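You operate a simulated robot arm through the tools that you are given. There is no shell and no other tool.

You are at the controls of a simulated two-armed robot. One attempt, no reset.

## Task
On the packing table, fold the cloth in half.

It is judged by the outcome, as a careful person would: the job done as asked, and still so three seconds after it is handed in. It fails if anything else is knocked over, pushed out of place, dropped, spilled or broken. Flat cloth is picked up by pressing the open fingertips on it (5 to 10 N) and closing them slowly along it; thin cloth reads only 2 to 8 mm in the jaws.

## Robot
Two 7-joint arms with two-finger grippers on one trunk, on a base that moves. Base frame: it is fixed to the floor where the robot stands at the start and does not move with it; the origin is under the middle of the robot, x ahead of it, y to its left, z up; the surface under the hand at the start is at about z = 0.8. Units: m, rad, N and s.
The left shoulder is at the start at [0.057, 0.162, 1.054], the right one opposite. With the tool pointing down near the work surface each hand reaches from about 0.3 to 0.76 m from the robot's upright axis, wherever it stands, measured 20 degrees to its own side. Places, roughly: cloth [0.5, 0.1, 0.8]; packing table [0.5, 0.1, 0.8]. Payload 2.45 kg a hand.
The tool frame of a hand sits at the grasp point between the pads (the TCP): z along the fingers, y along the line on which they close. The tips reach 0.026 m beyond it. The gripper opens to 0.096 m; its body begins 0.069 m behind the TCP.
Orientation is that of the tool frame in the base frame, as [roll, pitch, yaw] about the fixed x, y, z axes, in that order (R = Rz(yaw) Ry(pitch) Rx(roll)). With the fingers straight down and closing along the base's y, the tool's x points along the base's -x, its y along +y and its z along -z.

## Interface
- The arms move only by the tool step_arm. It takes "left_steps", "right_steps" or both (then of equal length, played together; a hand with none holds still); each is a list of rows, each a list of 7 numbers: the shift along the tool's x, y, z in cm, then the turn, a rotation vector about the tool's x, y, z in rad, then the closure, from 0 (fully open) to 1 (shut). In form: [[tx, ty, tz, wx, wy, wz, claw], ...]. A call has 1 to 20 rows; each row shifts and turns the commanded pose from where the row before left it, along the tool's axes as they then stand. Rows are played at 5 a second. More than 0.05 m and 0.15 rad between two rows, or a gripper value outside its range, and nothing of the call is played. Where a pose cannot be reached the arm comes as near as it can. A force on the tool above 40 N (or 10 N above the force at the start of the call, whichever is more), or a blocked arm, ends the call early, and 0.2 s more pass. Each finger travels about 0.1199 m/s and halts on what it meets, pressing with about 38 N; the grip force reading is that of the motor and also rises with nothing between the fingers. The clock runs only during rows and for 0.2 s after the last one: add rows that do not move to give the fingers time. It gives the time, the measured TCP pose, the force on the tool (base axes), the opening and the grip force at its end, in the units of the frame above (readings bear some noise), with the torque about the TCP (base axes, N m) and any sound that the robot's microphone picked up, and new pictures: "views" is both (left out), scene, wrist or none (wrist: the cameras of the hands that moved).
- Cameras (640 x 400 px; columns grow to the right, rows downward): "scene" is now at [0.1444, 0.0389, 1.5168]; the picture's right is [0.32, -0.95, -0.00], its down [-0.84, -0.29, -0.46] and it looks along [0.44, 0.15, -0.89] (base axes); focal length 286 px, centre (320, 200). "left" rides on the left gripper at [0.082, -0.003, -0.098] in its tool frame; the picture's right is [0.04, 1.00, 0.00], its down [-0.73, 0.03, -0.68] and it looks along [-0.68, 0.03, 0.73] (tool axes); focal length 256 px, centre (320, 200). "right" rides on the right gripper at [0.082, 0.003, -0.098] in its tool frame; the picture's right is [-0.04, 1.00, 0.00], its down [-0.73, -0.03, -0.68] and it looks along [-0.68, -0.03, 0.73] (tool axes); focal length 256 px, centre (320, 200). There is no depth. A picture from a camera that has moved, and an enlarged one, comes with that camera's place and axes in the base frame and with its lens. The place of the scene camera against the robot may be out by one fixed shift of up to 0.025 m in any direction.
- slide_trunk(by): moves the trunk up (or, below 0, down) by that many m; the arms and the scene camera ride with it, the base frame stays. It gives what a move gives, with no picture.
- steer(legs): drives the robot by 1 to 6 legs, each [ahead, left, turn to the left] in m, m and rad, along the robot's own axes; the way and the turn of a leg run together, so that a leg with both is an arc; at most 1.5 m and 3.142 rad a leg. The arms and the cameras ride along, it lands a little off, and it stops where it bumps. It gives what a move gives, and a new picture of the scene camera.
- pan_tilt(pan, tilt): turns the head with the scene camera to pan (to the left, within 2.094 rad either way) and tilt (down, from -0.506 to 1.204), counted from straight ahead of the robot (the tilt from the chest, where the trunk bows). It gives what a move gives, and a new picture of the scene camera.
- close_up(camera, box): a new picture of the part [left, top, right, bottom] of that camera's present view, enlarged. No time passes.
- finish_job(): hands the job in; it is judged then, once.

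Places have to be worked out from the pictures, the camera data and where the tool is seen. Open the grippers and draw the arms clear of the work before you hand the job in, unless the task says otherwise.

The tools are called after "Request:" as name(argument=value, ...) on one line, values as JSON. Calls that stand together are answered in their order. step_arm: Moves the arms, as the interface text tells. Its arguments: {"type":"object","properties":{"left_steps":{"type":"array","items":{"type":"array","items":{"type":"number"}}},"right_steps":{"type":"array","items":{"type":"array","items":{"type":"number"}}},"views":{"type":"string","enum":["both","scene","wrist","none"]}},"required":[]} The other tools are called the same way: slide_trunk (by) moves the trunk up or down; steer (legs) drives the base; pan_tilt (pan, tilt) turns the head that bears the scene camera; close_up (camera, box) takes an enlarged picture of a part of a camera's view; finish_job () hands the job in.

At the start:

```text
t: 0.0
left_position: [0.4066, 0.2, 0.9941]
left_tool_rot: [-3.14, -0.002, -3.141]
left_wrist_force: [-0.4, 0.0, -0.2]
left_ft_torque: [0.0, 0.01, -0.01]
left_gripper_width: 0.0958
left_grasp_force: 0.1
right_position: [0.361, -0.1269, 0.9732]
right_tool_rot: [3.141, -0.002, 3.142]
right_wrist_force: [0.5, 0.8, -0.1]
right_ft_torque: [0.0, 0.01, -0.01]
right_gripper_width: 0.0961
right_grasp_force: 0.1
trunk travel left (down, up): [-0.225, 0.342]
robot x, y, heading: [0.0006, 0.0029, 0.006]
head pan, tilt (commanded): [0.328, 1.087]
```

scene: 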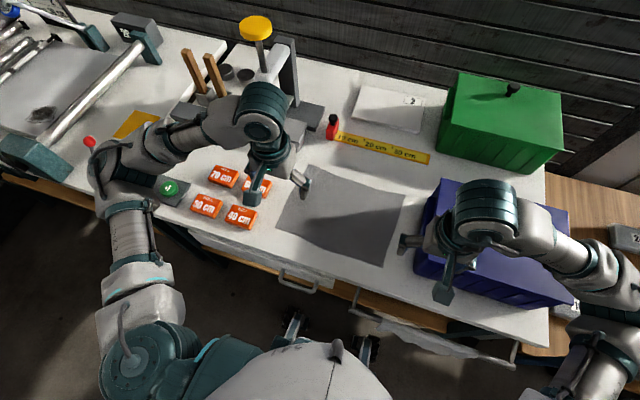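
right: 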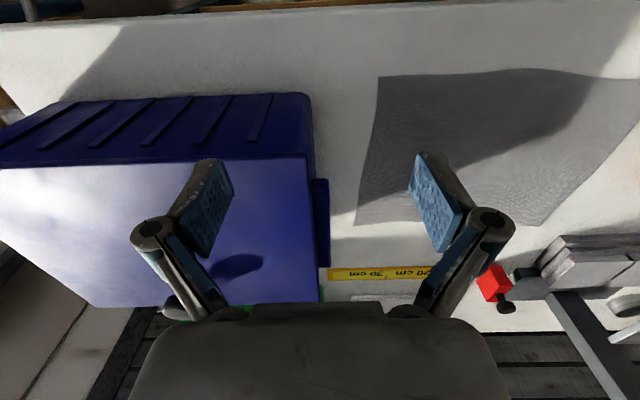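
left: 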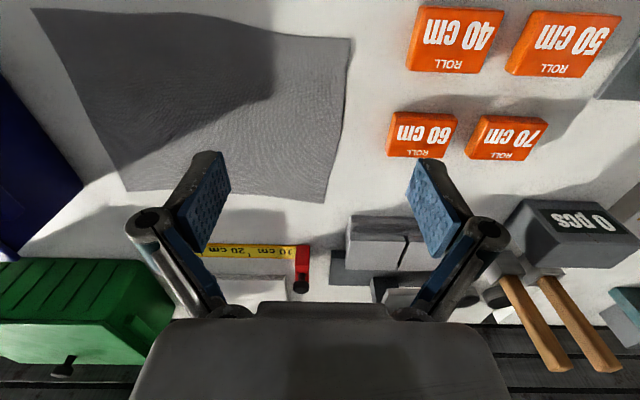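

The pictures show the grey cloth, roughly 0.22 m in x by 0.30 m in y, lying flat between the orange tags and the blue bin. Before moving I'll enlarge the views to check its corners and what stands nearby.

Request:
close_up(camera="scene", box=[180, 80, 460, 300])

Request:
close_up(camera="left", box=[0, 0, 640, 320])

Request:
close_up(camera="right", box=[240, 0, 640, 320])

```text
1.82 times, centred on (320, 190) of scene
camera zoom: at [0.1444, 0.0389, 1.5168], right [0.32, -0.95, 0.0], down [-0.84, -0.29, -0.46], along [0.44, 0.15, -0.89], focal length 520 px, centre (320, 218)
```

zoom: 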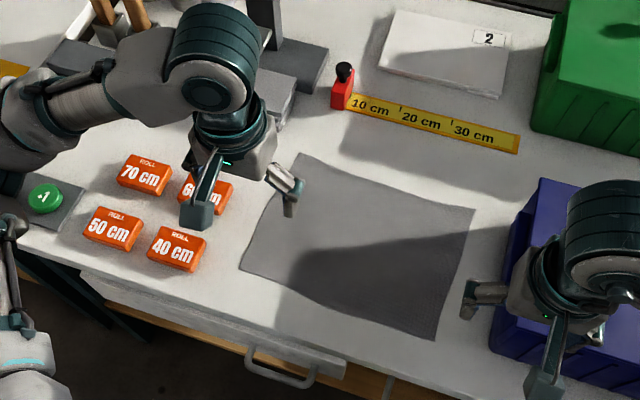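

```text
1.00 times, centred on (320, 160) of left (not enlarged: the box is as wide or as high as the picture)
camera zoom: at [0.3244, 0.1937, 1.0915], right [-0.04, 1.0, 0.0], down [0.73, 0.03, 0.68], along [0.68, 0.03, -0.73], focal length 256 px, centre (320, 240)
```

zoom: 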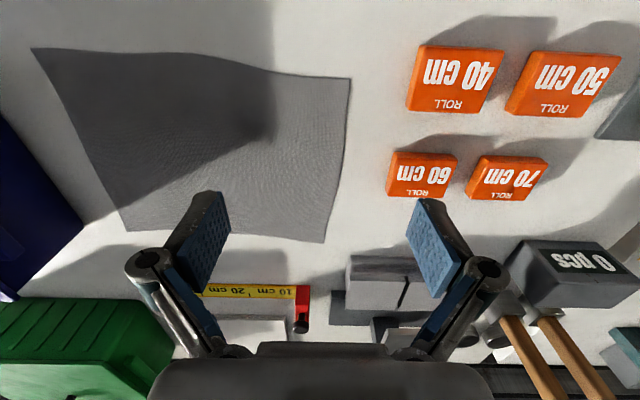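

```text
1.25 times, centred on (440, 160) of right
camera zoom: at [0.2806, -0.1226, 1.0712], right [0.04, 1.0, 0.0], down [0.73, -0.03, 0.68], along [0.68, -0.03, -0.73], focal length 320 px, centre (170, 250)
```

zoom: 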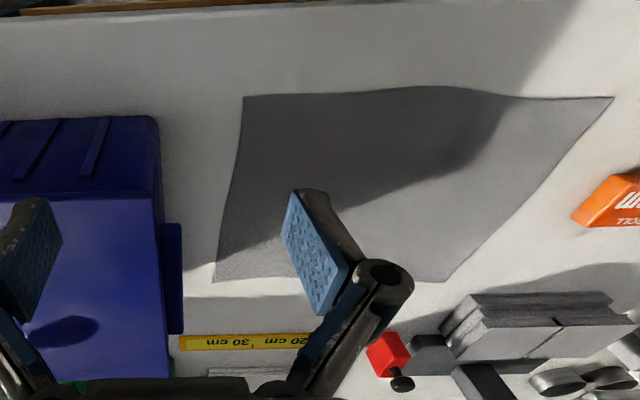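

The bin wall is at y≈-0.135 with its top at about z≈0.93. The tags start at y≈0.28 and the grey stack is near [0.635, 0.25]. I plan to fold the near edge onto the far edge with both hands, so I'll lift slightly, bring the right hand off the bin, and yaw both grippers 90° so they close along x with the cameras facing inward.

Request:
step_arm(right_steps=[[0, 0, -3, 0, 0, 0, 0], [0, 4, 0, 0, 0, 0, 0], [0, 4, 0, 0, 0, 0, 0], [0, 0, 0, 0, 0, 0.143, 0], [0, 0, 0, 0, 0, 0.143, 0], [0, 0, 0, 0, 0, 0.143, 0], [0, 0, 0, 0, 0, 0.143, 0], [0, 0, 0, 0, 0, 0.143, 0], [0, 0, 0, 0, 0, 0.143, 0], [0, 0, 0, 0, 0, 0.143, 0], [0, 0, 0, 0, 0, 0.143, 0], [0, 0, 0, 0, 0, 0.143, 0], [0, 0, 0, 0, 0, 0.143, 0], [0, 0, 0, 0, 0, 0.141, 0]], left_steps=[[0, 0, -1, 0, 0, 0, 0], [0, 0, 0, 0, 0, 0, 0], [0, 0, 0, 0, 0, 0, 0], [0, 0, 0, 0, 0, -0.143, 0], [0, 0, 0, 0, 0, -0.143, 0], [0, 0, 0, 0, 0, -0.143, 0], [0, 0, 0, 0, 0, -0.143, 0], [0, 0, 0, 0, 0, -0.143, 0], [0, 0, 0, 0, 0, -0.143, 0], [0, 0, 0, 0, 0, -0.143, 0], [0, 0, 0, 0, 0, -0.143, 0], [0, 0, 0, 0, 0, -0.143, 0], [0, 0, 0, 0, 0, -0.143, 0], [0, 0, 0, 0, 0, -0.141, 0]])

```text
t: 3.0
left_position: [0.4031, 0.2004, 1.0057]
left_tool_rot: [-3.141, 0.001, -1.57]
left_wrist_force: [-0.4, -0.3, 0.5]
left_ft_torque: [0.01, 0.01, 0.0]
left_gripper_width: 0.0961
left_grasp_force: 0.1
right_position: [0.3579, -0.0466, 1.0059]
right_tool_rot: [3.14, 0.001, 1.57]
right_wrist_force: [0.0, 0.2, -0.8]
right_ft_torque: [-0.02, -0.03, 0.0]
right_gripper_width: 0.0958
right_grasp_force: 0.0
trunk travel left (down, up): [-0.225, 0.342]
robot x, y, heading: [-0.0002, 0.0043, 0.002]
head pan, tilt (commanded): [0.328, 1.087]
camera scene: at [0.1445, 0.0398, 1.5168], right [0.32, -0.95, 0.0], down [-0.84, -0.29, -0.46], along [0.44, 0.15, -0.89], focal length 286 px, centre (320, 200)
camera right: at [0.3621, 0.0363, 1.1025], right [1.0, -0.04, 0.0], down [-0.03, -0.73, 0.68], along [-0.03, -0.68, -0.73], focal length 256 px, centre (320, 200)
camera left: at [0.4059, 0.1169, 1.1035], right [-1.0, -0.04, 0.0], down [-0.03, 0.73, 0.68], along [-0.03, 0.68, -0.73], focal length 256 px, centre (320, 200)
```

scene: 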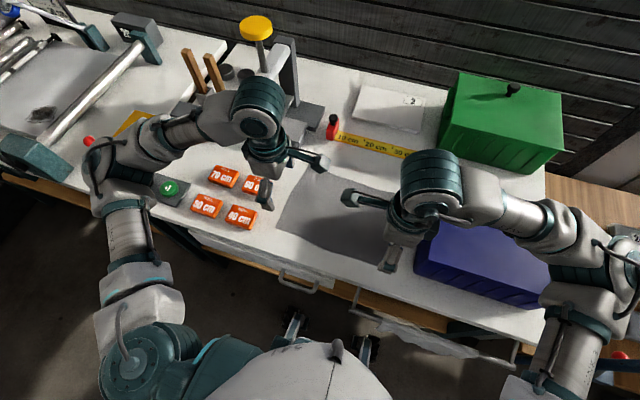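
right: 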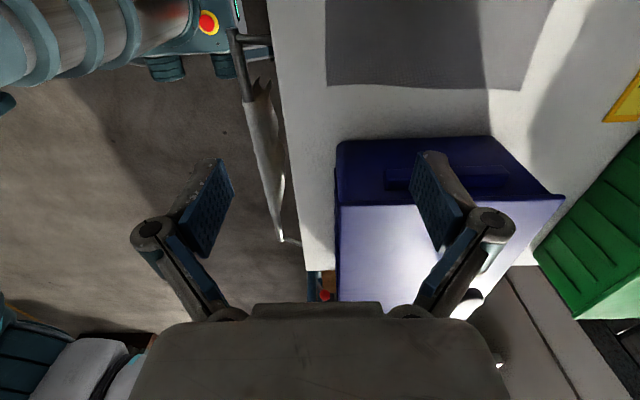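
left: 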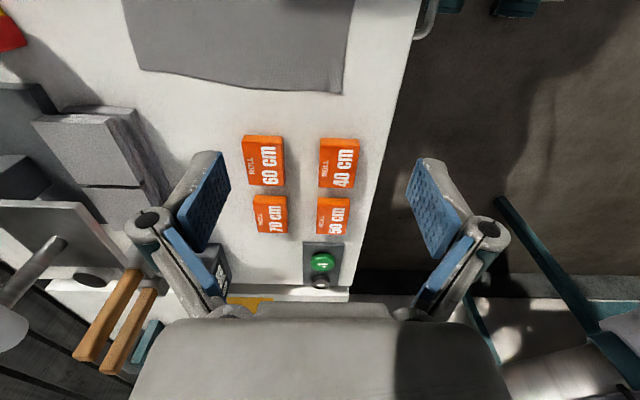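

Both grippers now close along x. From the wrist views the cloth corners are near-right [0.365,-0.066], near-left [0.377,0.228], far-right [0.586,-0.081] and far-left [0.601,0.212]. I'll set about 35 mm opening, line up over the near edge about 2 cm in from each corner, and come down to about 5 cm above the cloth.

Request:
step_arm(right_steps=[[0.16, 2.26, 0, 0, 0, 0, 0.635], [0, 0, 3.3, 0, 0, 0, 0.635], [0, 0, 3.3, 0, 0, 0, 0.635], [0, 0, 3.3, 0, 0, 0, 0.635], [0, 0, 2.5, 0, 0, 0, 0.635], [0, 0, 0, 0, 0, 0, 0.635]], left_steps=[[-0.66, 1.3, 0, 0, 0, 0, 0.635], [0, 0, 3.3, 0, 0, 0, 0.635], [0, 0, 3.3, 0, 0, 0, 0.635], [0, 0, 3.3, 0, 0, 0, 0.635], [0, 0, 2.5, 0, 0, 0, 0.635], [0, 0, 0, 0, 0, 0, 0.635]])

```text
t: 4.4
left_position: [0.3891, 0.2089, 0.8817]
left_tool_rot: [-3.139, -0.001, -1.572]
left_wrist_force: [0.2, 0.8, 0.0]
left_ft_torque: [-0.01, 0.03, 0.0]
left_gripper_width: 0.0352
left_grasp_force: 0.1
right_position: [0.3795, -0.0452, 0.8811]
right_tool_rot: [3.138, 0.001, 1.569]
right_wrist_force: [0.2, 0.0, 0.4]
right_ft_torque: [0.0, 0.0, 0.05]
right_gripper_width: 0.0348
right_grasp_force: 0.1
trunk travel left (down, up): [-0.225, 0.342]
robot x, y, heading: [0.0018, 0.0002, -0.004]
head pan, tilt (commanded): [0.328, 1.087]
camera scene: at [0.1439, 0.0398, 1.5169], right [0.32, -0.95, 0.0], down [-0.84, -0.29, -0.46], along [0.44, 0.15, -0.89], focal length 286 px, centre (320, 200)
camera right: at [0.3833, 0.0378, 0.9791], right [1.0, -0.04, 0.0], down [-0.03, -0.73, 0.68], along [-0.02, -0.68, -0.73], focal length 256 px, centre (320, 200)
camera left: at [0.392, 0.1243, 0.9803], right [-1.0, -0.04, 0.0], down [-0.03, 0.73, 0.68], along [-0.02, 0.68, -0.73], focal length 256 px, centre (320, 200)
```

scene: 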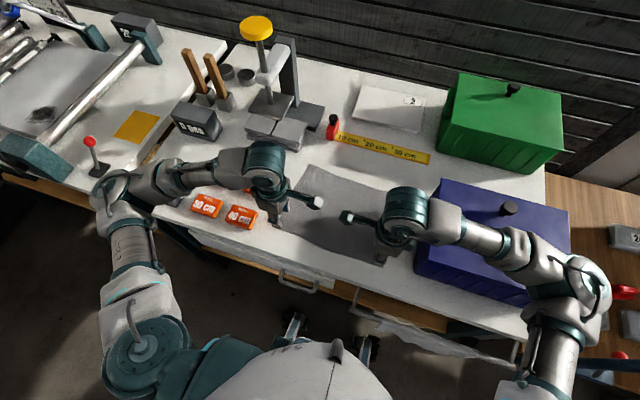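
right: 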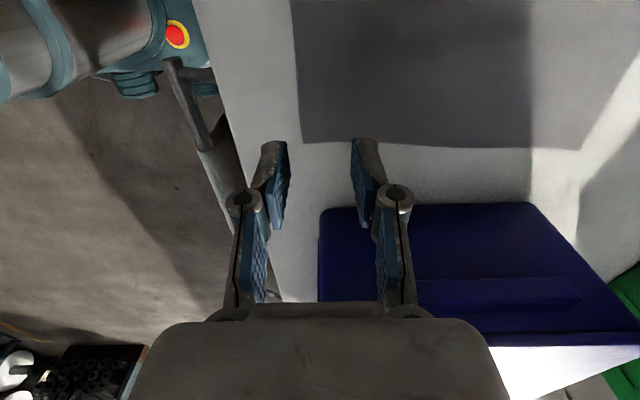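
left: 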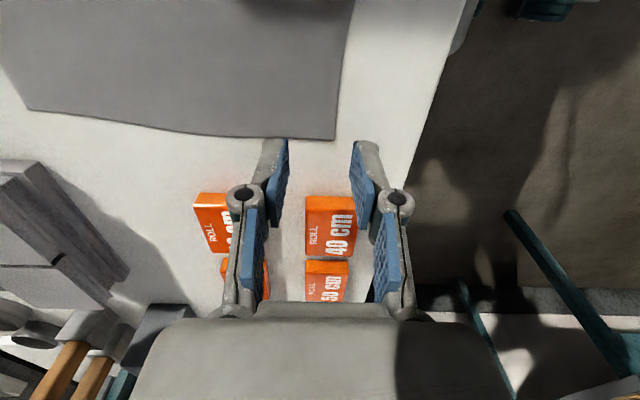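

The wrist views put the near edge at x≈0.367 (right) and x≈0.377 (left), so the outer fingers sit about 5 mm outside it. I'll shift both 2 mm inward and come down until the tips are about 1 cm above the table.

Request:
step_arm(right_steps=[[0, 0.2, 1.5, 0, 0, 0, 0.635], [0, 0, 1.5, 0, 0, 0, 0.635], [0, 0, 1.3, 0, 0, 0, 0.635], [0, 0, 0, 0, 0, 0, 0.635]], left_steps=[[0.2, -0.2, 1.5, 0, 0, 0, 0.635], [0, 0, 1.5, 0, 0, 0, 0.635], [0, 0, 1.3, 0, 0, 0, 0.635], [0, 0, 0, 0, 0, 0, 0.635]])

```text
t: 5.4
left_position: [0.3913, 0.2084, 0.8398]
left_tool_rot: [-3.135, -0.004, -1.571]
left_wrist_force: [-0.2, 0.1, -0.1]
left_ft_torque: [0.0, 0.0, 0.03]
left_gripper_width: 0.0351
left_grasp_force: 0.0
right_position: [0.3825, -0.0418, 0.8427]
right_tool_rot: [3.127, 0.005, 1.571]
right_wrist_force: [1.6, 0.9, -0.1]
right_ft_torque: [-0.02, 0.02, 0.0]
right_gripper_width: 0.035
right_grasp_force: 0.1
trunk travel left (down, up): [-0.225, 0.342]
robot x, y, heading: [-0.0017, -0.001, 0.001]
head pan, tilt (commanded): [0.328, 1.087]
camera scene: at [0.1366, 0.0515, 1.5187], right [0.32, -0.95, 0.01], down [-0.84, -0.29, -0.46], along [0.44, 0.14, -0.89], focal length 286 px, centre (320, 200)
camera right: at [0.3849, 0.0421, 0.9397], right [1.0, -0.04, 0.01], down [-0.04, -0.73, 0.68], along [-0.02, -0.68, -0.73], focal length 256 px, centre (320, 200)
camera left: at [0.3932, 0.1256, 0.938], right [-1.0, -0.04, -0.01], down [-0.03, 0.74, 0.67], along [-0.02, 0.67, -0.74], focal length 256 px, centre (320, 200)
```

scene: 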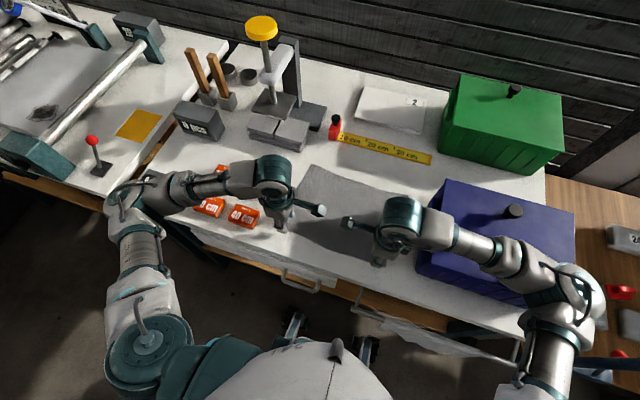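
right: 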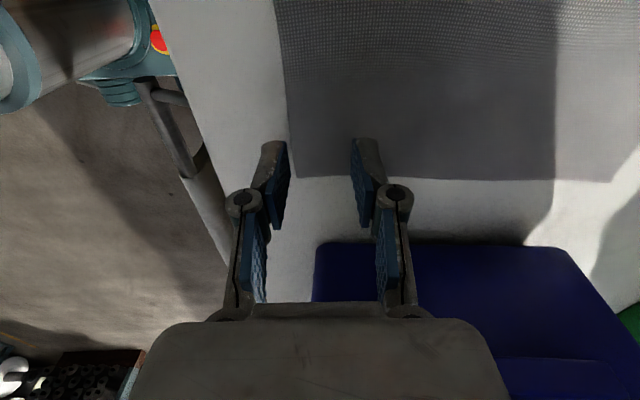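
left: 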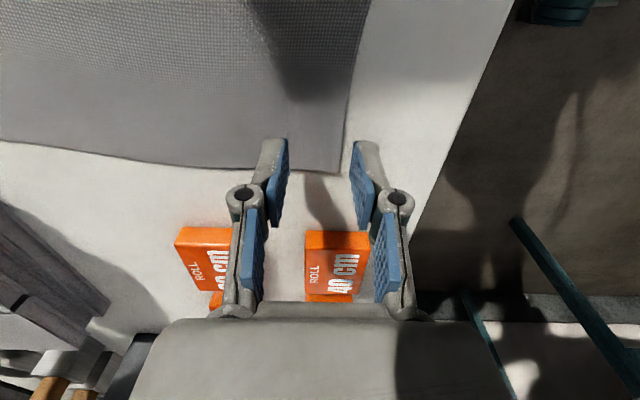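

The scene camera moved about 1 cm since the last call and the right wrist is very slightly tilted. I'll check whether either forearm is touching anything before pressing down.

Request:
close_up(camera="scene", box=[360, 150, 620, 320])

Request:
close_up(camera="scene", box=[90, 110, 350, 280])

Request:
close_up(camera="right", box=[160, 100, 480, 300])

Request:
close_up(camera="left", box=[160, 100, 480, 300])

```text
2.35 times, centred on (490, 235) of scene
camera zoom: at [0.1366, 0.0515, 1.5187], right [0.32, -0.95, 0.01], down [-0.84, -0.29, -0.46], along [0.44, 0.14, -0.89], focal length 674 px, centre (-80, 118)
```

zoom: 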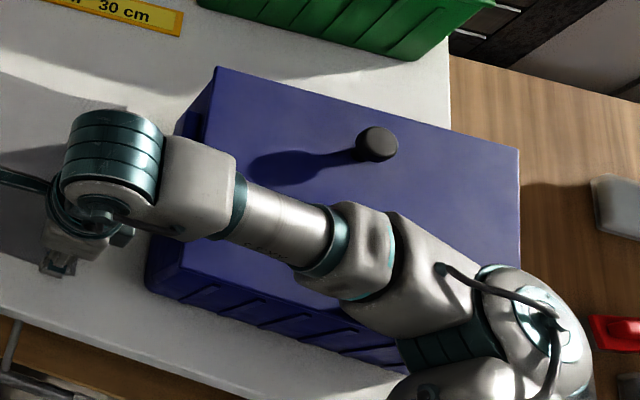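

```text
2.35 times, centred on (220, 195) of scene
camera zoom: at [0.1366, 0.0515, 1.5187], right [0.32, -0.95, 0.01], down [-0.84, -0.29, -0.46], along [0.44, 0.14, -0.89], focal length 674 px, centre (555, 212)
```

zoom: 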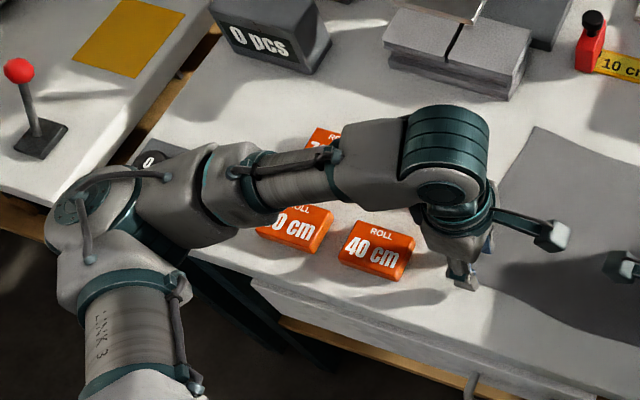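

```text
2.00 times, centred on (320, 200) of right
camera zoom: at [0.3849, 0.0421, 0.9397], right [1.0, -0.04, 0.01], down [-0.04, -0.73, 0.68], along [-0.02, -0.68, -0.73], focal length 512 px, centre (320, 200)
```

zoom: 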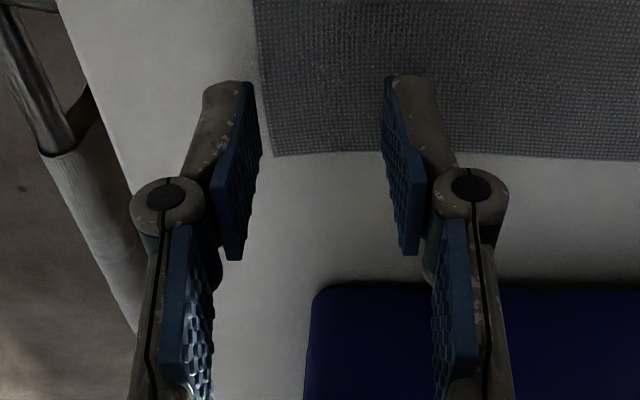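

```text
2.00 times, centred on (320, 200) of left
camera zoom: at [0.3932, 0.1256, 0.938], right [-1.0, -0.04, -0.01], down [-0.03, 0.74, 0.67], along [-0.02, 0.67, -0.74], focal length 512 px, centre (320, 200)
```

zoom: 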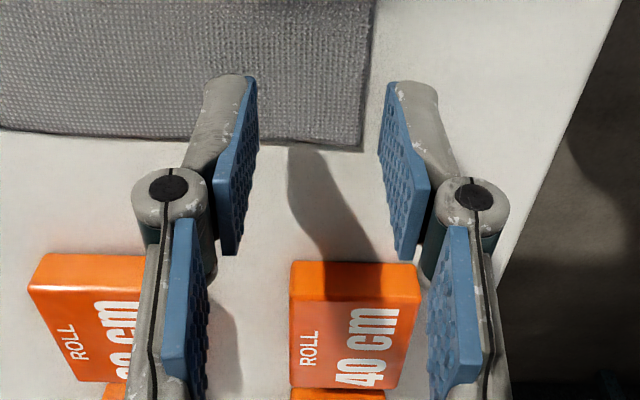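

The right forearm runs very low over the blue bin. The lean to the left and the right hand sitting about 4 mm high both suggest the forearm is starting to touch the bin, so I'll lift both hands and see if the lean goes away.

Request:
step_arm(right_steps=[[0, 0, -2, 0, 0, 0, 0.635], [0, 0, -2, 0, 0, 0, 0.635], [0, 0, -2, 0, 0, 0, 0.635], [0, 0, 0, 0, 0, 0, 0.635]], left_steps=[[0, 0, -2, 0, 0, 0, 0.635], [0, 0, -2, 0, 0, 0, 0.635], [0, 0, -2, 0, 0, 0, 0.635], [0, 0, 0, 0, 0, 0, 0.635]], views="scene")

```text
t: 6.4
left_position: [0.3927, 0.2076, 0.8987]
left_tool_rot: [-3.14, -0.004, -1.57]
left_wrist_force: [-0.2, -0.9, 0.1]
left_ft_torque: [-0.03, -0.02, -0.02]
left_gripper_width: 0.035
left_grasp_force: 0.1
right_position: [0.3831, -0.041, 0.8978]
right_tool_rot: [3.139, 0.005, 1.571]
right_wrist_force: [-0.5, 0.7, 0.0]
right_ft_torque: [0.0, 0.0, -0.01]
right_gripper_width: 0.0349
right_grasp_force: 0.1
trunk travel left (down, up): [-0.225, 0.342]
robot x, y, heading: [-0.0033, 0.0002, -0.004]
head pan, tilt (commanded): [0.328, 1.087]
camera scene: at [0.1453, 0.0449, 1.5165], right [0.32, -0.95, 0.0], down [-0.84, -0.29, -0.46], along [0.44, 0.15, -0.89], focal length 286 px, centre (320, 200)
```

scene: 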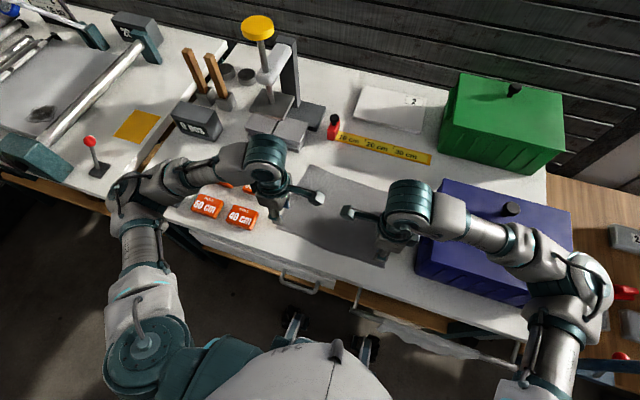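

The lean disappeared when I lifted, so the forearm was touching the bin, and the bin itself doesn't look displaced. I'll raise the trunk so the elbows and forearms come in higher and clear the bin.

Request:
slide_trunk(by=0.16)

```text
t: 8.2
left_position: [0.3931, 0.2034, 1.0575]
left_tool_rot: [-3.138, -0.001, -1.571]
left_wrist_force: [-0.4, -0.8, 0.2]
left_ft_torque: [-0.02, -0.03, 0.01]
left_gripper_width: 0.035
left_grasp_force: 0.1
right_position: [0.3829, -0.0446, 1.0584]
right_tool_rot: [3.14, 0.003, 1.571]
right_wrist_force: [0.6, 0.4, 0.3]
right_ft_torque: [0.02, -0.02, 0.01]
right_gripper_width: 0.035
right_grasp_force: 0.0
trunk travel left (down, up): [-0.385, 0.182]
robot x, y, heading: [0.0021, 0.0005, -0.001]
head pan, tilt (commanded): [0.328, 1.087]
```

The trunk is up 0.16 m. Now I'll bring both hands down to about 5 cm above the cloth and look at the forearm clearance.

Request:
step_arm(right_steps=[[0, 0, 3.6, 0, 0, 0, 0.635], [0, 0, 3.6, 0, 0, 0, 0.635], [0, 0, 3.6, 0, 0, 0, 0.635], [0, 0, 3.6, 0, 0, 0, 0.635], [0, 0, 3.3, 0, 0, 0, 0.635], [0, 0, 0, 0, 0, 0, 0.635]], left_steps=[[-0.3, 0, 3.6, 0, 0, 0, 0.635], [0, 0, 3.6, 0, 0, 0, 0.635], [0, 0, 3.6, 0, 0, 0, 0.635], [0, 0, 3.6, 0, 0, 0, 0.635], [0, 0, 3.3, 0, 0, 0, 0.635], [0, 0, 0, 0, 0, 0, 0.635]])

```text
t: 9.6
left_position: [0.3914, 0.2079, 0.8804]
left_tool_rot: [-3.138, 0.0, -1.572]
left_wrist_force: [-0.9, -0.2, -0.7]
left_ft_torque: [0.0, 0.03, 0.01]
left_gripper_width: 0.0351
left_grasp_force: 0.0
right_position: [0.384, -0.0455, 0.8818]
right_tool_rot: [3.137, 0.002, 1.57]
right_wrist_force: [-0.8, 0.0, -0.5]
right_ft_torque: [-0.01, 0.02, 0.0]
right_gripper_width: 0.0352
right_grasp_force: 0.0
trunk travel left (down, up): [-0.385, 0.182]
robot x, y, heading: [0.0006, 0.0033, 0.002]
head pan, tilt (commanded): [0.328, 1.087]
camera scene: at [0.0597, 0.0398, 1.6796], right [0.32, -0.95, 0.0], down [-0.84, -0.29, -0.46], along [0.44, 0.15, -0.89], focal length 286 px, centre (320, 200)
camera right: at [0.3879, 0.0371, 0.9784], right [1.0, -0.04, 0.0], down [-0.03, -0.73, 0.68], along [-0.02, -0.68, -0.73], focal length 256 px, centre (320, 200)
camera left: at [0.3936, 0.1244, 0.9787], right [-1.0, -0.04, 0.0], down [-0.03, 0.73, 0.68], along [-0.02, 0.68, -0.73], focal length 256 px, centre (320, 200)
```

scene: 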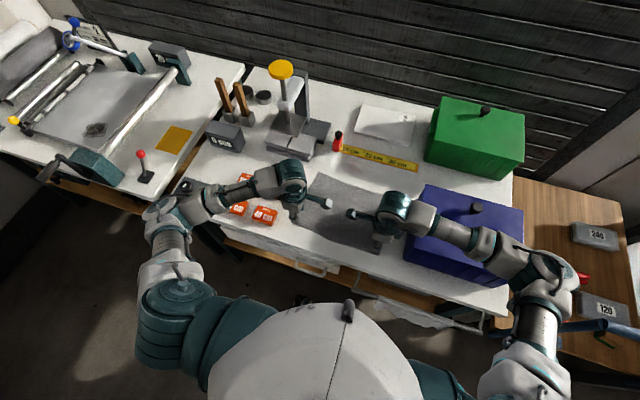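
right: 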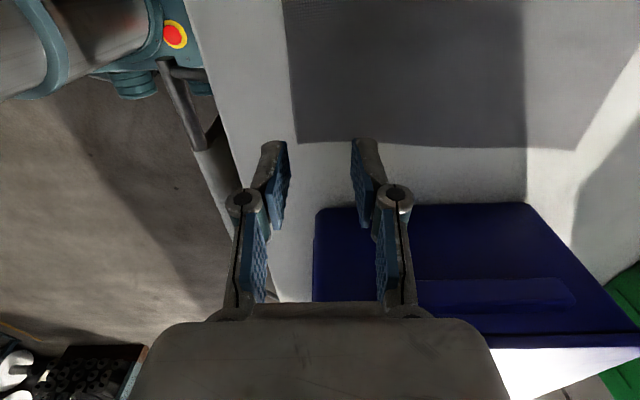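
left: 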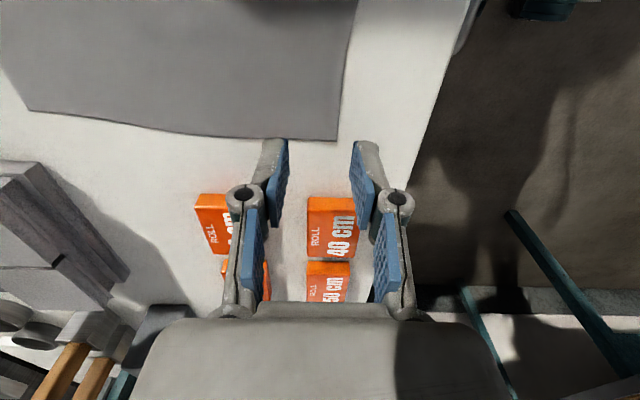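

The forearm now appears higher over the bin. I'll lower the hands until the tips are about 1 cm above the table and compare the camera pose for any lean.

Request:
step_arm(right_steps=[[0, 0, 1.5, 0, 0, 0, 0.635], [0, 0, 1.5, 0, 0, 0, 0.635], [0, 0, 1.2, 0, 0, 0, 0.635], [0, 0, 0, 0, 0, 0, 0.635]], left_steps=[[0, 0, 1.5, 0, 0, 0, 0.635], [0, 0, 1.5, 0, 0, 0, 0.635], [0, 0, 1.2, 0, 0, 0, 0.635], [0, 0, 0, 0, 0, 0, 0.635]])

Request:
close_up(camera="scene", box=[330, 140, 590, 310])

```text
t: 10.6
left_position: [0.3931, 0.2077, 0.838]
left_tool_rot: [-3.14, 0.0, -1.571]
left_wrist_force: [-0.1, 0.4, -0.4]
left_ft_torque: [0.03, -0.01, -0.02]
left_gripper_width: 0.0351
left_grasp_force: 0.0
right_position: [0.3838, -0.047, 0.8403]
right_tool_rot: [3.139, 0.001, 1.573]
right_wrist_force: [-0.6, -0.6, 0.4]
right_ft_torque: [0.01, 0.0, 0.0]
right_gripper_width: 0.0347
right_grasp_force: 0.1
trunk travel left (down, up): [-0.385, 0.182]
robot x, y, heading: [-0.0004, 0.0019, -0.001]
head pan, tilt (commanded): [0.328, 1.087]
camera scene: at [0.0598, 0.0397, 1.6796], right [0.32, -0.95, 0.0], down [-0.84, -0.29, -0.46], along [0.44, 0.15, -0.89], focal length 286 px, centre (320, 200)
camera right: at [0.3876, 0.0376, 0.9373], right [1.0, -0.04, 0.0], down [-0.03, -0.73, 0.68], along [-0.02, -0.68, -0.73], focal length 256 px, centre (320, 200)
camera left: at [0.3949, 0.1238, 0.9367], right [-1.0, -0.04, 0.0], down [-0.03, 0.73, 0.68], along [-0.03, 0.68, -0.73], focal length 256 px, centre (320, 200)
```

scene: 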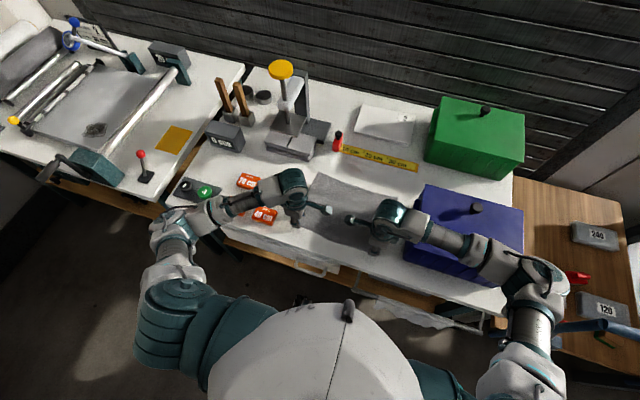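
right: 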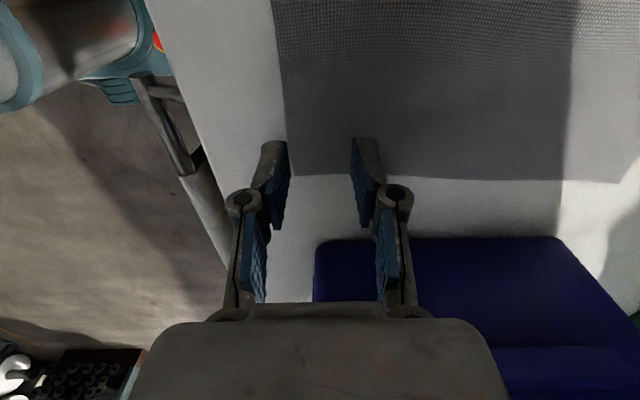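
left: 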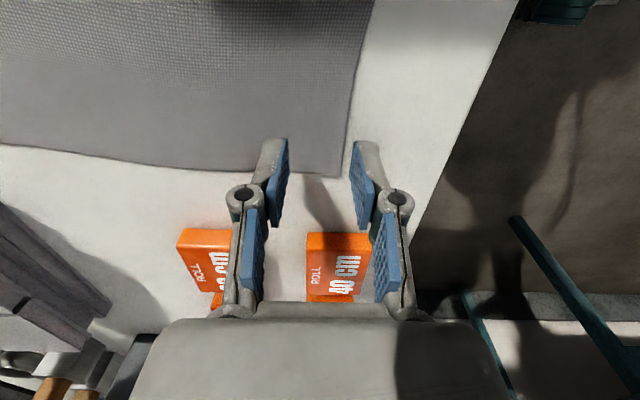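

```text
2.35 times, centred on (460, 225) of scene
camera zoom: at [0.0598, 0.0397, 1.6796], right [0.32, -0.95, 0.0], down [-0.84, -0.29, -0.46], along [0.44, 0.15, -0.89], focal length 674 px, centre (-9, 141)
```

zoom: 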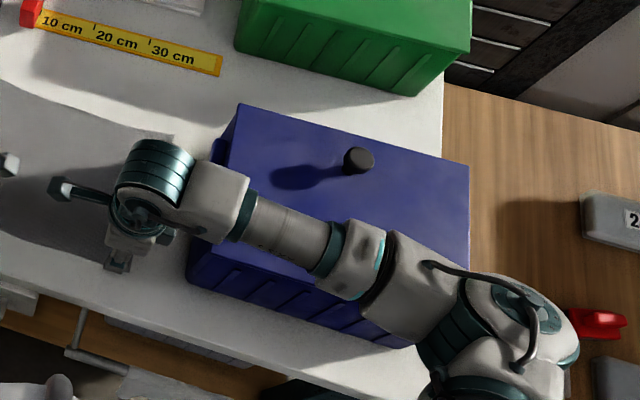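

There's no lean this time and the forearm is clear. I'll shift both hands about 2–3 mm back so the outer fingers are just off the cloth edge, then approach the surface carefully.

Request:
step_arm(right_steps=[[0, -0.3, 0.4, 0, 0, 0, 0.635], [0, 0, 0.4, 0, 0, 0, 0.635], [0, 0, 0.3, 0, 0, 0, 0.635], [0, 0, 0, 0, 0, 0, 0.635]], left_steps=[[0, 0.2, 0.4, 0, 0, 0, 0.635], [0, 0, 0.3, 0, 0, 0, 0.635], [0, 0, 0.2, 0, 0, 0, 0.635], [0, 0, 0, 0, 0, 0, 0.635]], views="wrist")

```text
t: 11.6
left_position: [0.3909, 0.208, 0.8297]
left_tool_rot: [-3.139, -0.001, -1.571]
left_wrist_force: [-0.9, -0.1, 1.3]
left_ft_torque: [0.01, -0.01, 0.02]
left_gripper_width: 0.0352
left_grasp_force: 0.1
right_position: [0.381, -0.0455, 0.8291]
right_tool_rot: [3.14, 0.002, 1.571]
right_wrist_force: [0.0, -0.2, 0.4]
right_ft_torque: [-0.01, -0.02, -0.02]
right_gripper_width: 0.035
right_grasp_force: 0.1
trunk travel left (down, up): [-0.385, 0.182]
robot x, y, heading: [-0.0022, 0.0004, -0.004]
head pan, tilt (commanded): [0.328, 1.087]
camera right: at [0.3848, 0.0375, 0.9259], right [1.0, -0.04, 0.0], down [-0.03, -0.73, 0.68], along [-0.03, -0.68, -0.73], focal length 256 px, centre (320, 200)
camera left: at [0.3933, 0.124, 0.9276], right [-1.0, -0.04, 0.0], down [-0.03, 0.73, 0.68], along [-0.03, 0.68, -0.73], focal length 256 px, centre (320, 200)
```

right: 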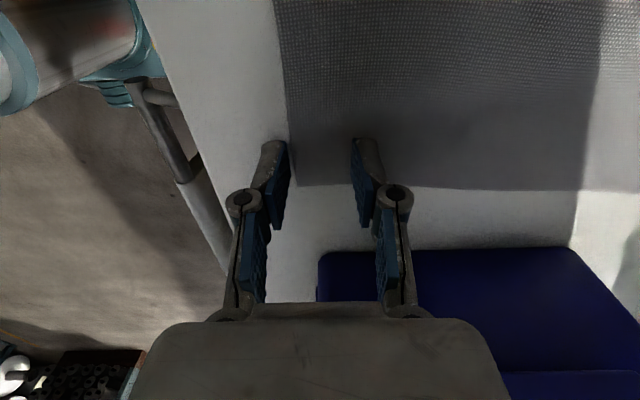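
left: 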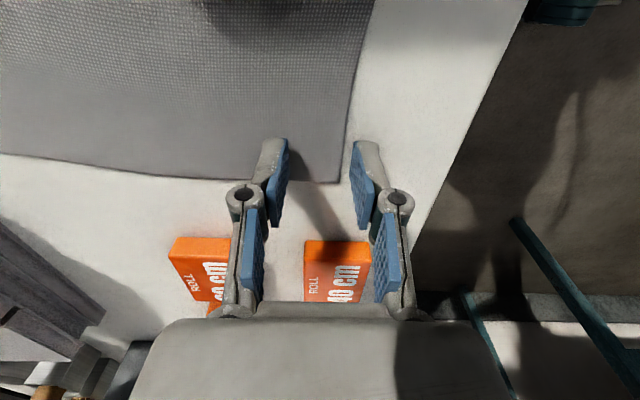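

The tips are now about 3 mm above the table with no contact force yet. I'll go on in 1–2 mm steps until I feel contact.

Request:
step_arm(right_steps=[[0, 0, 0.15, 0, 0, 0, 0.635], [0, 0, 0.15, 0, 0, 0, 0.635], [0, 0, 0, 0, 0, 0, 0.635]], left_steps=[[0, 0, 0.15, 0, 0, 0, 0.635], [0, 0, 0.15, 0, 0, 0, 0.635], [0, 0, 0, 0, 0, 0, 0.635]], views="none")

```text
t: 12.4
left_position: [0.3898, 0.2079, 0.8266]
left_tool_rot: [-3.137, -0.001, -1.571]
left_wrist_force: [-0.9, 0.4, -0.7]
left_ft_torque: [-0.04, 0.02, -0.01]
left_gripper_width: 0.0351
left_grasp_force: 0.0
right_position: [0.3805, -0.0446, 0.8267]
right_tool_rot: [3.136, 0.0, 1.569]
right_wrist_force: [1.3, 0.0, 11.4]
right_ft_torque: [-0.05, -0.32, 0.0]
right_gripper_width: 0.0372
right_grasp_force: 0.9
trunk travel left (down, up): [-0.385, 0.182]
robot x, y, heading: [-0.0035, -0.0027, -0.003]
head pan, tilt (commanded): [0.328, 1.087]
```

The right inner finger touched the cloth first: 11 N, and the torque puts the contact at about +28 mm in x. The left hand isn't touching yet. I'll tilt both hands slightly so the outer fingers are a little lower, and bring the left hand down another millimetre.

Request:
step_arm(right_steps=[[0, 0, 0, -0.02, 0, 0, 0.635], [0, 0, 0, -0.02, 0, 0, 0.635], [0, 0, 0, 0, 0, 0, 0.635]], left_steps=[[0, 0, 0, 0.02, 0, 0, 0.635], [0, 0, 0.1, 0.02, 0, 0, 0.635], [0, 0, 0, 0, 0, 0, 0.635]], views="none")

```text
t: 13.2
left_position: [0.3905, 0.2072, 0.8273]
left_tool_rot: [-3.097, -0.001, -1.571]
left_wrist_force: [0.5, 0.1, 0.4]
left_ft_torque: [0.02, -0.02, 0.01]
left_gripper_width: 0.0353
left_grasp_force: 0.0
right_position: [0.3793, -0.0456, 0.8253]
right_tool_rot: [3.097, 0.0, 1.573]
right_wrist_force: [-3.9, 1.3, 15.9]
right_ft_torque: [0.05, 0.47, -0.06]
right_gripper_width: 0.0395
right_grasp_force: 3.4
trunk travel left (down, up): [-0.385, 0.182]
robot x, y, heading: [0.0008, 0.0007, 0.003]
head pan, tilt (commanded): [0.328, 1.087]
```

The right load has moved to the outer finger (16 N), so I'll take back part of that tilt and ease off slightly. The left hand keeps feeling downward.

Request:
step_arm(right_steps=[[0, 0, -0.08, 0.015, 0, 0, 0.635], [0, 0, 0, 0, 0, 0, 0.635]], left_steps=[[0, 0, 0.15, -0.015, 0, 0, 0.635], [0, 0, 0, 0, 0, 0, 0.635]], views="none")

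```text
t: 13.8
left_position: [0.3906, 0.2077, 0.8267]
left_tool_rot: [-3.114, -0.002, -1.571]
left_wrist_force: [-2.1, 2.3, 15.4]
left_ft_torque: [0.09, 0.22, -0.05]
left_gripper_width: 0.0373
left_grasp_force: 1.8
right_position: [0.3803, -0.0466, 0.8278]
right_tool_rot: [3.114, 0.002, 1.57]
right_wrist_force: [-0.6, 3.2, 4.8]
right_ft_torque: [0.1, 0.12, -0.04]
right_gripper_width: 0.0356
right_grasp_force: 0.4
trunk travel left (down, up): [-0.385, 0.182]
robot x, y, heading: [-0.0017, 0.0003, -0.001]
head pan, tilt (commanded): [0.328, 1.087]
```

Both hands are now resting with both fingertips on the surface. I'll ease the left one, then start closing slowly while sliding the hands forward, so the inner fingers stay still on the cloth and the outer fingers scoop the edge in.

Request:
step_arm(right_steps=[[0, 0, 0.03, 0, 0, 0, 0.635], [0, 0.146, 0, 0, 0, 0, 0.665], [0, 0.146, 0, 0, 0, 0, 0.696], [0, 0.146, 0, 0, 0, 0, 0.726], [0, 0.146, 0, 0, 0, 0, 0.757], [0, 0, 0, 0, 0, 0, 0.757]], left_steps=[[0, 0, -0.07, 0, 0, 0, 0.635], [0, -0.146, 0, 0, 0, 0, 0.665], [0, -0.146, 0, 0, 0, 0, 0.696], [0, -0.146, 0, 0, 0, 0, 0.726], [0, -0.146, 0, 0, 0, 0, 0.757], [0, 0, 0, 0, 0, 0, 0.757]], views="wrist")

Request:
close_up(camera="right", box=[200, 80, 440, 230])

Request:
close_up(camera="left", box=[200, 80, 440, 230])

```text
t: 15.2
left_position: [0.3975, 0.2065, 0.8249]
left_tool_rot: [-3.111, -0.001, -1.572]
left_wrist_force: [-0.1, -0.4, 12.7]
left_ft_torque: [0.04, -0.02, 0.02]
left_gripper_width: 0.023
left_grasp_force: 4.8
right_position: [0.3864, -0.0466, 0.8267]
right_tool_rot: [3.116, 0.001, 1.571]
right_wrist_force: [-0.3, -0.6, 3.0]
right_ft_torque: [-0.02, -0.01, 0.0]
right_gripper_width: 0.0234
right_grasp_force: 0.2
trunk travel left (down, up): [-0.385, 0.182]
robot x, y, heading: [-0.0027, 0.0016, 0.003]
head pan, tilt (commanded): [0.328, 1.087]
camera right: at [0.3876, 0.0363, 0.924], right [1.0, -0.04, 0.03], down [-0.05, -0.73, 0.68], along [-0.01, -0.68, -0.73], focal length 256 px, centre (320, 200)
camera left: at [0.397, 0.1227, 0.924], right [-1.0, -0.04, -0.03], down [-0.05, 0.73, 0.68], along [-0.01, 0.68, -0.74], focal length 256 px, centre (320, 200)
```

right: 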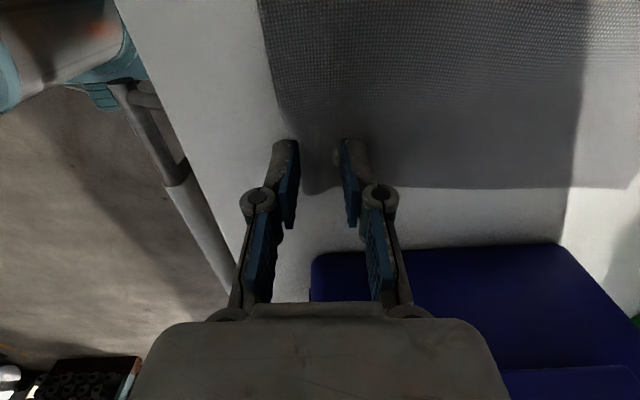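
left: 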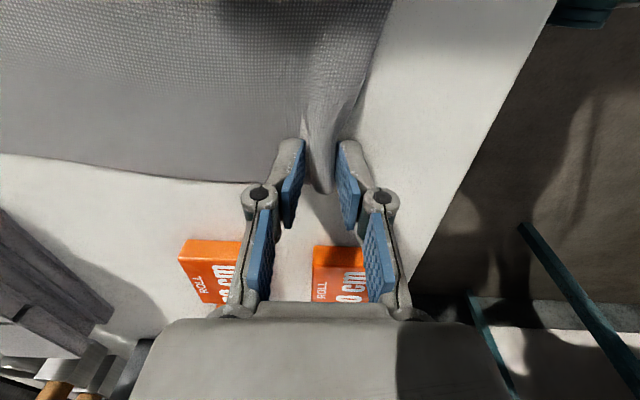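

```text
2.67 times, centred on (320, 155) of right
camera zoom: at [0.3876, 0.0363, 0.924], right [1.0, -0.04, 0.03], down [-0.05, -0.73, 0.68], along [-0.01, -0.68, -0.73], focal length 683 px, centre (320, 320)
```

zoom: 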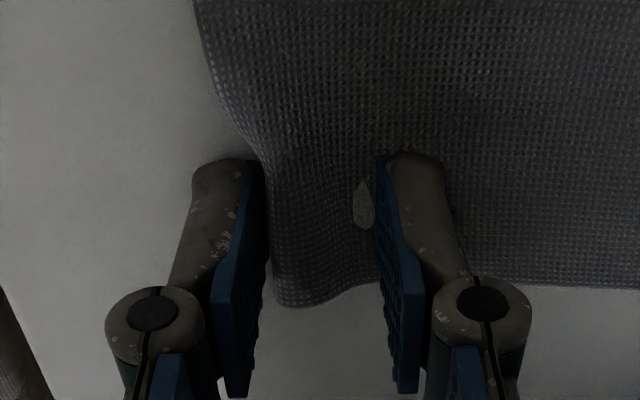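

```text
2.67 times, centred on (320, 155) of left
camera zoom: at [0.397, 0.1227, 0.924], right [-1.0, -0.04, -0.03], down [-0.05, 0.73, 0.68], along [-0.01, 0.68, -0.74], focal length 683 px, centre (320, 320)
```

zoom: 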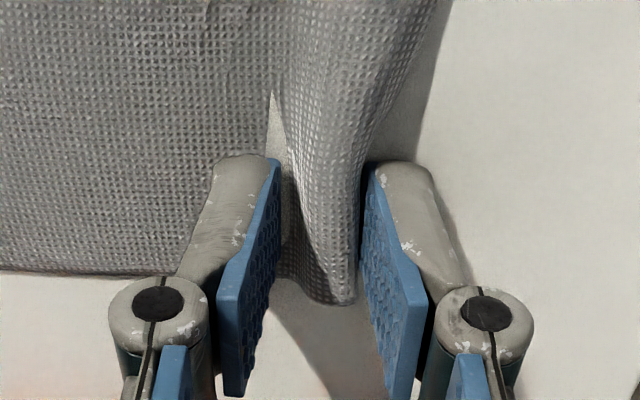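

The cloth edge is buckling up between the fingers of both hands, as wanted. I'll add a little pressure on the right, ease the left, and continue the slow closing to shut.

Request:
step_arm(right_steps=[[0, 0.146, 0.05, 0, 0, 0, 0.787], [0, 0.146, 0, 0, 0, 0, 0.818], [0, 0.146, 0, 0, 0, 0, 0.848], [0, 0.146, 0, 0, 0, 0, 0.879], [0, 0.146, 0, 0, 0, 0, 0.91], [0, 0.146, 0, 0, 0, 0, 0.94], [0, 0.1, 0, 0, 0, 0, 0.97], [0, 0, 0, 0, 0, 0, 1], [0, 0, 0, 0, 0, 0, 1], [0, 0, 0, 0, 0, 0, 1]], left_steps=[[0, -0.146, -0.03, 0, 0, 0, 0.787], [0, -0.146, 0, 0, 0, 0, 0.818], [0, -0.146, 0, 0, 0, 0, 0.848], [0, -0.146, 0, 0, 0, 0, 0.879], [0, -0.146, 0, 0, 0, 0, 0.91], [0, -0.146, 0, 0, 0, 0, 0.94], [0, -0.1, 0, 0, 0, 0, 0.97], [0, 0, 0, 0, 0, 0, 1], [0, 0, 0, 0, 0, 0, 1], [0, 0, 0, 0, 0, 0, 1]], views="both")

Request:
close_up(camera="right", box=[200, 80, 440, 230])

Request:
close_up(camera="left", box=[200, 80, 440, 230])

```text
t: 17.4
left_position: [0.405, 0.2071, 0.826]
left_tool_rot: [-3.115, 0.001, -1.571]
left_wrist_force: [-1.6, 2.6, 25.1]
left_ft_torque: [0.27, -0.4, -0.02]
left_gripper_width: 0.0011
left_grasp_force: 31.9
right_position: [0.3968, -0.0442, 0.8264]
right_tool_rot: [3.112, 0.002, 1.571]
right_wrist_force: [0.9, -0.1, 2.4]
right_ft_torque: [-0.02, 0.15, 0.02]
right_gripper_width: 0.0038
right_grasp_force: 29.8
trunk travel left (down, up): [-0.385, 0.182]
robot x, y, heading: [0.0001, -0.0029, 0.005]
head pan, tilt (commanded): [0.328, 1.087]
camera scene: at [0.0579, 0.0389, 1.6798], right [0.32, -0.95, 0.0], down [-0.84, -0.29, -0.46], along [0.44, 0.15, -0.89], focal length 286 px, centre (320, 200)
camera right: at [0.3976, 0.0369, 0.9235], right [1.0, -0.04, 0.03], down [-0.05, -0.73, 0.68], along [-0.01, -0.68, -0.73], focal length 256 px, centre (320, 200)
camera left: at [0.4059, 0.123, 0.9241], right [-1.0, -0.04, -0.03], down [-0.05, 0.73, 0.68], along [-0.01, 0.68, -0.73], focal length 256 px, centre (320, 200)
```

scene: 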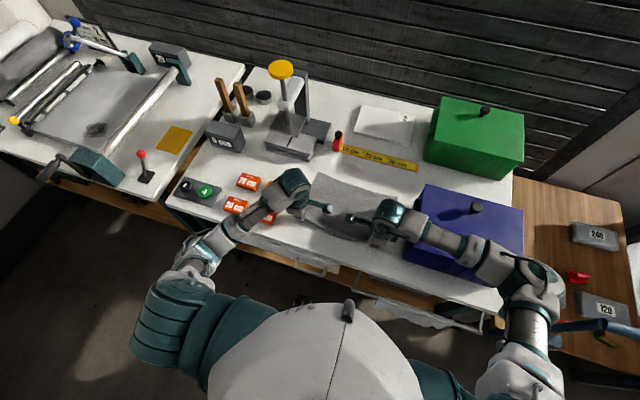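
right: 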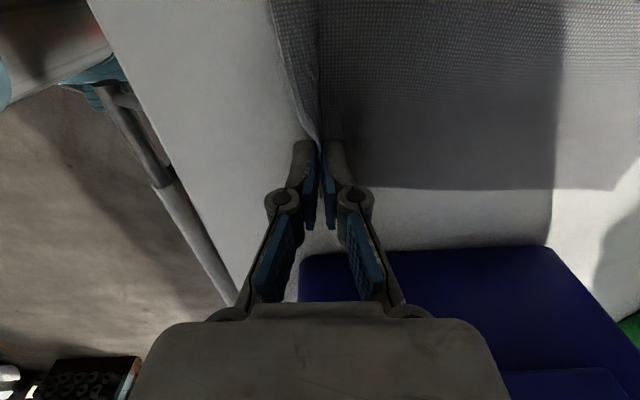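
left: 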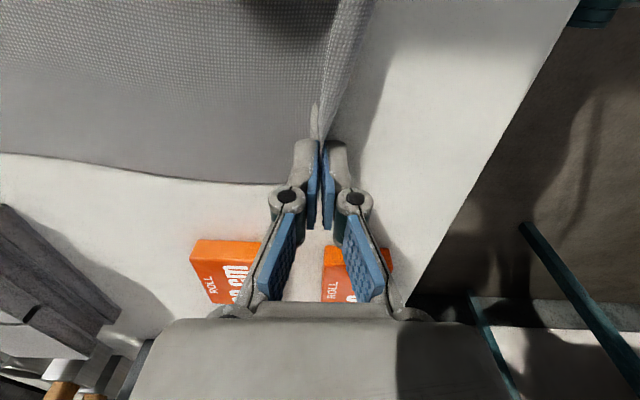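

```text
2.67 times, centred on (320, 155) of right
camera zoom: at [0.3976, 0.0369, 0.9235], right [1.0, -0.04, 0.03], down [-0.05, -0.73, 0.68], along [-0.01, -0.68, -0.73], focal length 683 px, centre (320, 320)
```

zoom: 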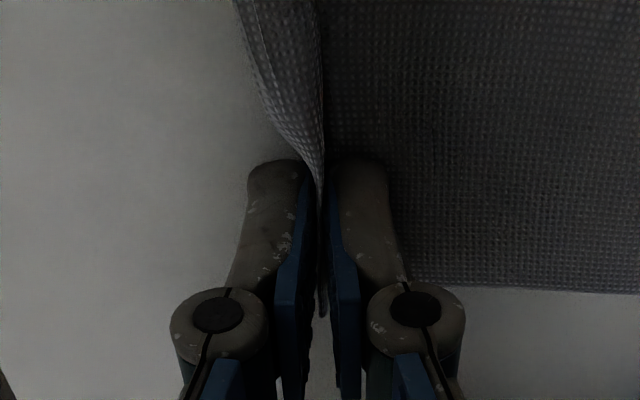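

```text
2.67 times, centred on (320, 155) of left
camera zoom: at [0.4059, 0.123, 0.9241], right [-1.0, -0.04, -0.03], down [-0.05, 0.73, 0.68], along [-0.01, 0.68, -0.73], focal length 683 px, centre (320, 320)
```

zoom: 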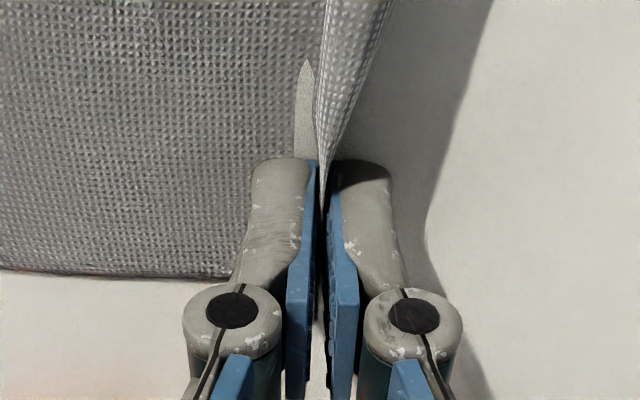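

The right jaw reads 3.8 mm, which means cloth is in it. The left reads only 1.1 mm, which is doubtful. I'll lift only the left hand a little to see if it holds.

Request:
step_arm(left_steps=[[0, 0, -0.5, 0, 0, 0, 1], [0, 0, -0.5, 0, 0, 0, 1], [0, 0, -0.5, 0, 0, 0, 1], [0, 0, 0, 0, 0, 0, 1]], views="wrist")

Request:
close_up(camera="left", box=[200, 80, 440, 230])

Request:
close_up(camera="right", box=[160, 0, 640, 300])

```text
t: 18.4
left_position: [0.4065, 0.208, 0.8413]
left_tool_rot: [-3.114, 0.002, -1.572]
left_wrist_force: [-0.2, -0.7, 1.4]
left_ft_torque: [-0.01, -0.07, -0.01]
left_gripper_width: 0.0017
left_grasp_force: 28.1
right_position: [0.3959, -0.0457, 0.8264]
right_tool_rot: [3.115, 0.003, 1.571]
right_wrist_force: [3.0, 0.1, 3.6]
right_ft_torque: [-0.13, -0.16, -0.03]
right_gripper_width: 0.0033
right_grasp_force: 29.3
trunk travel left (down, up): [-0.385, 0.182]
robot x, y, heading: [0.0014, -0.0, -0.001]
head pan, tilt (commanded): [0.328, 1.087]
camera left: at [0.4059, 0.1237, 0.9396], right [-1.0, -0.04, -0.03], down [-0.05, 0.73, 0.68], along [-0.01, 0.68, -0.74], focal length 256 px, centre (320, 200)
```

left: 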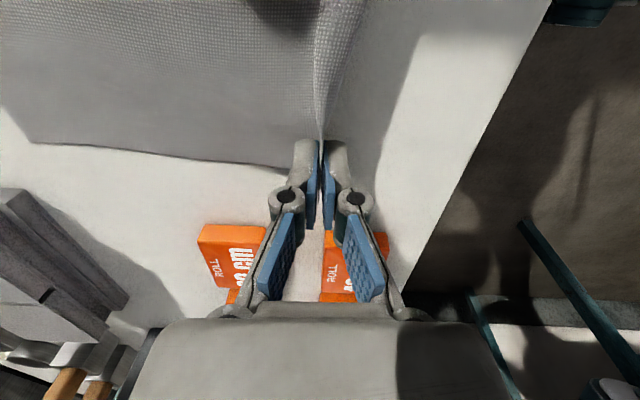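

```text
2.67 times, centred on (320, 155) of left
camera zoom: at [0.4059, 0.1237, 0.9396], right [-1.0, -0.04, -0.03], down [-0.05, 0.73, 0.68], along [-0.01, 0.68, -0.74], focal length 683 px, centre (320, 320)
```

zoom: 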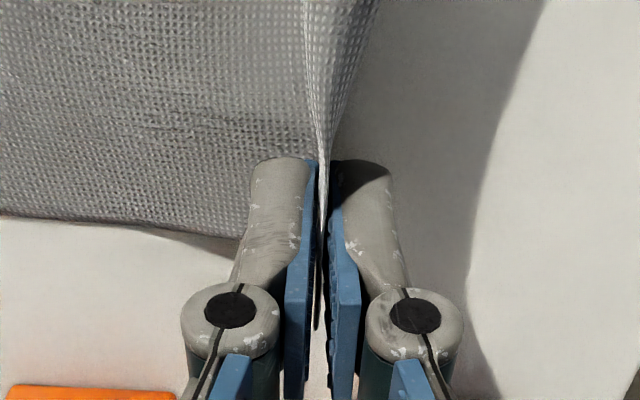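

```text
1.33 times, centred on (400, 150) of right
camera zoom: at [0.3977, 0.0372, 0.9234], right [1.0, -0.04, 0.03], down [-0.05, -0.73, 0.68], along [-0.01, -0.68, -0.73], focal length 341 px, centre (213, 267)
```

zoom: 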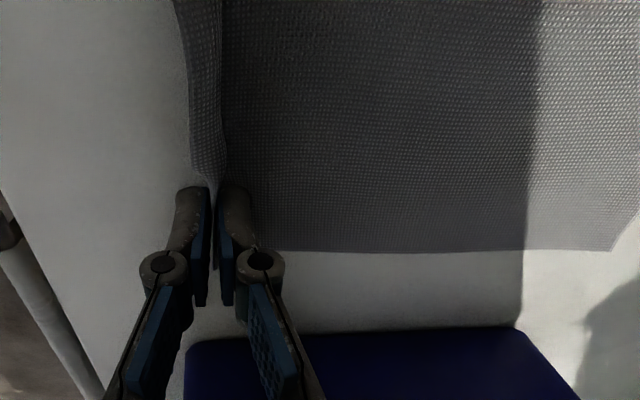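

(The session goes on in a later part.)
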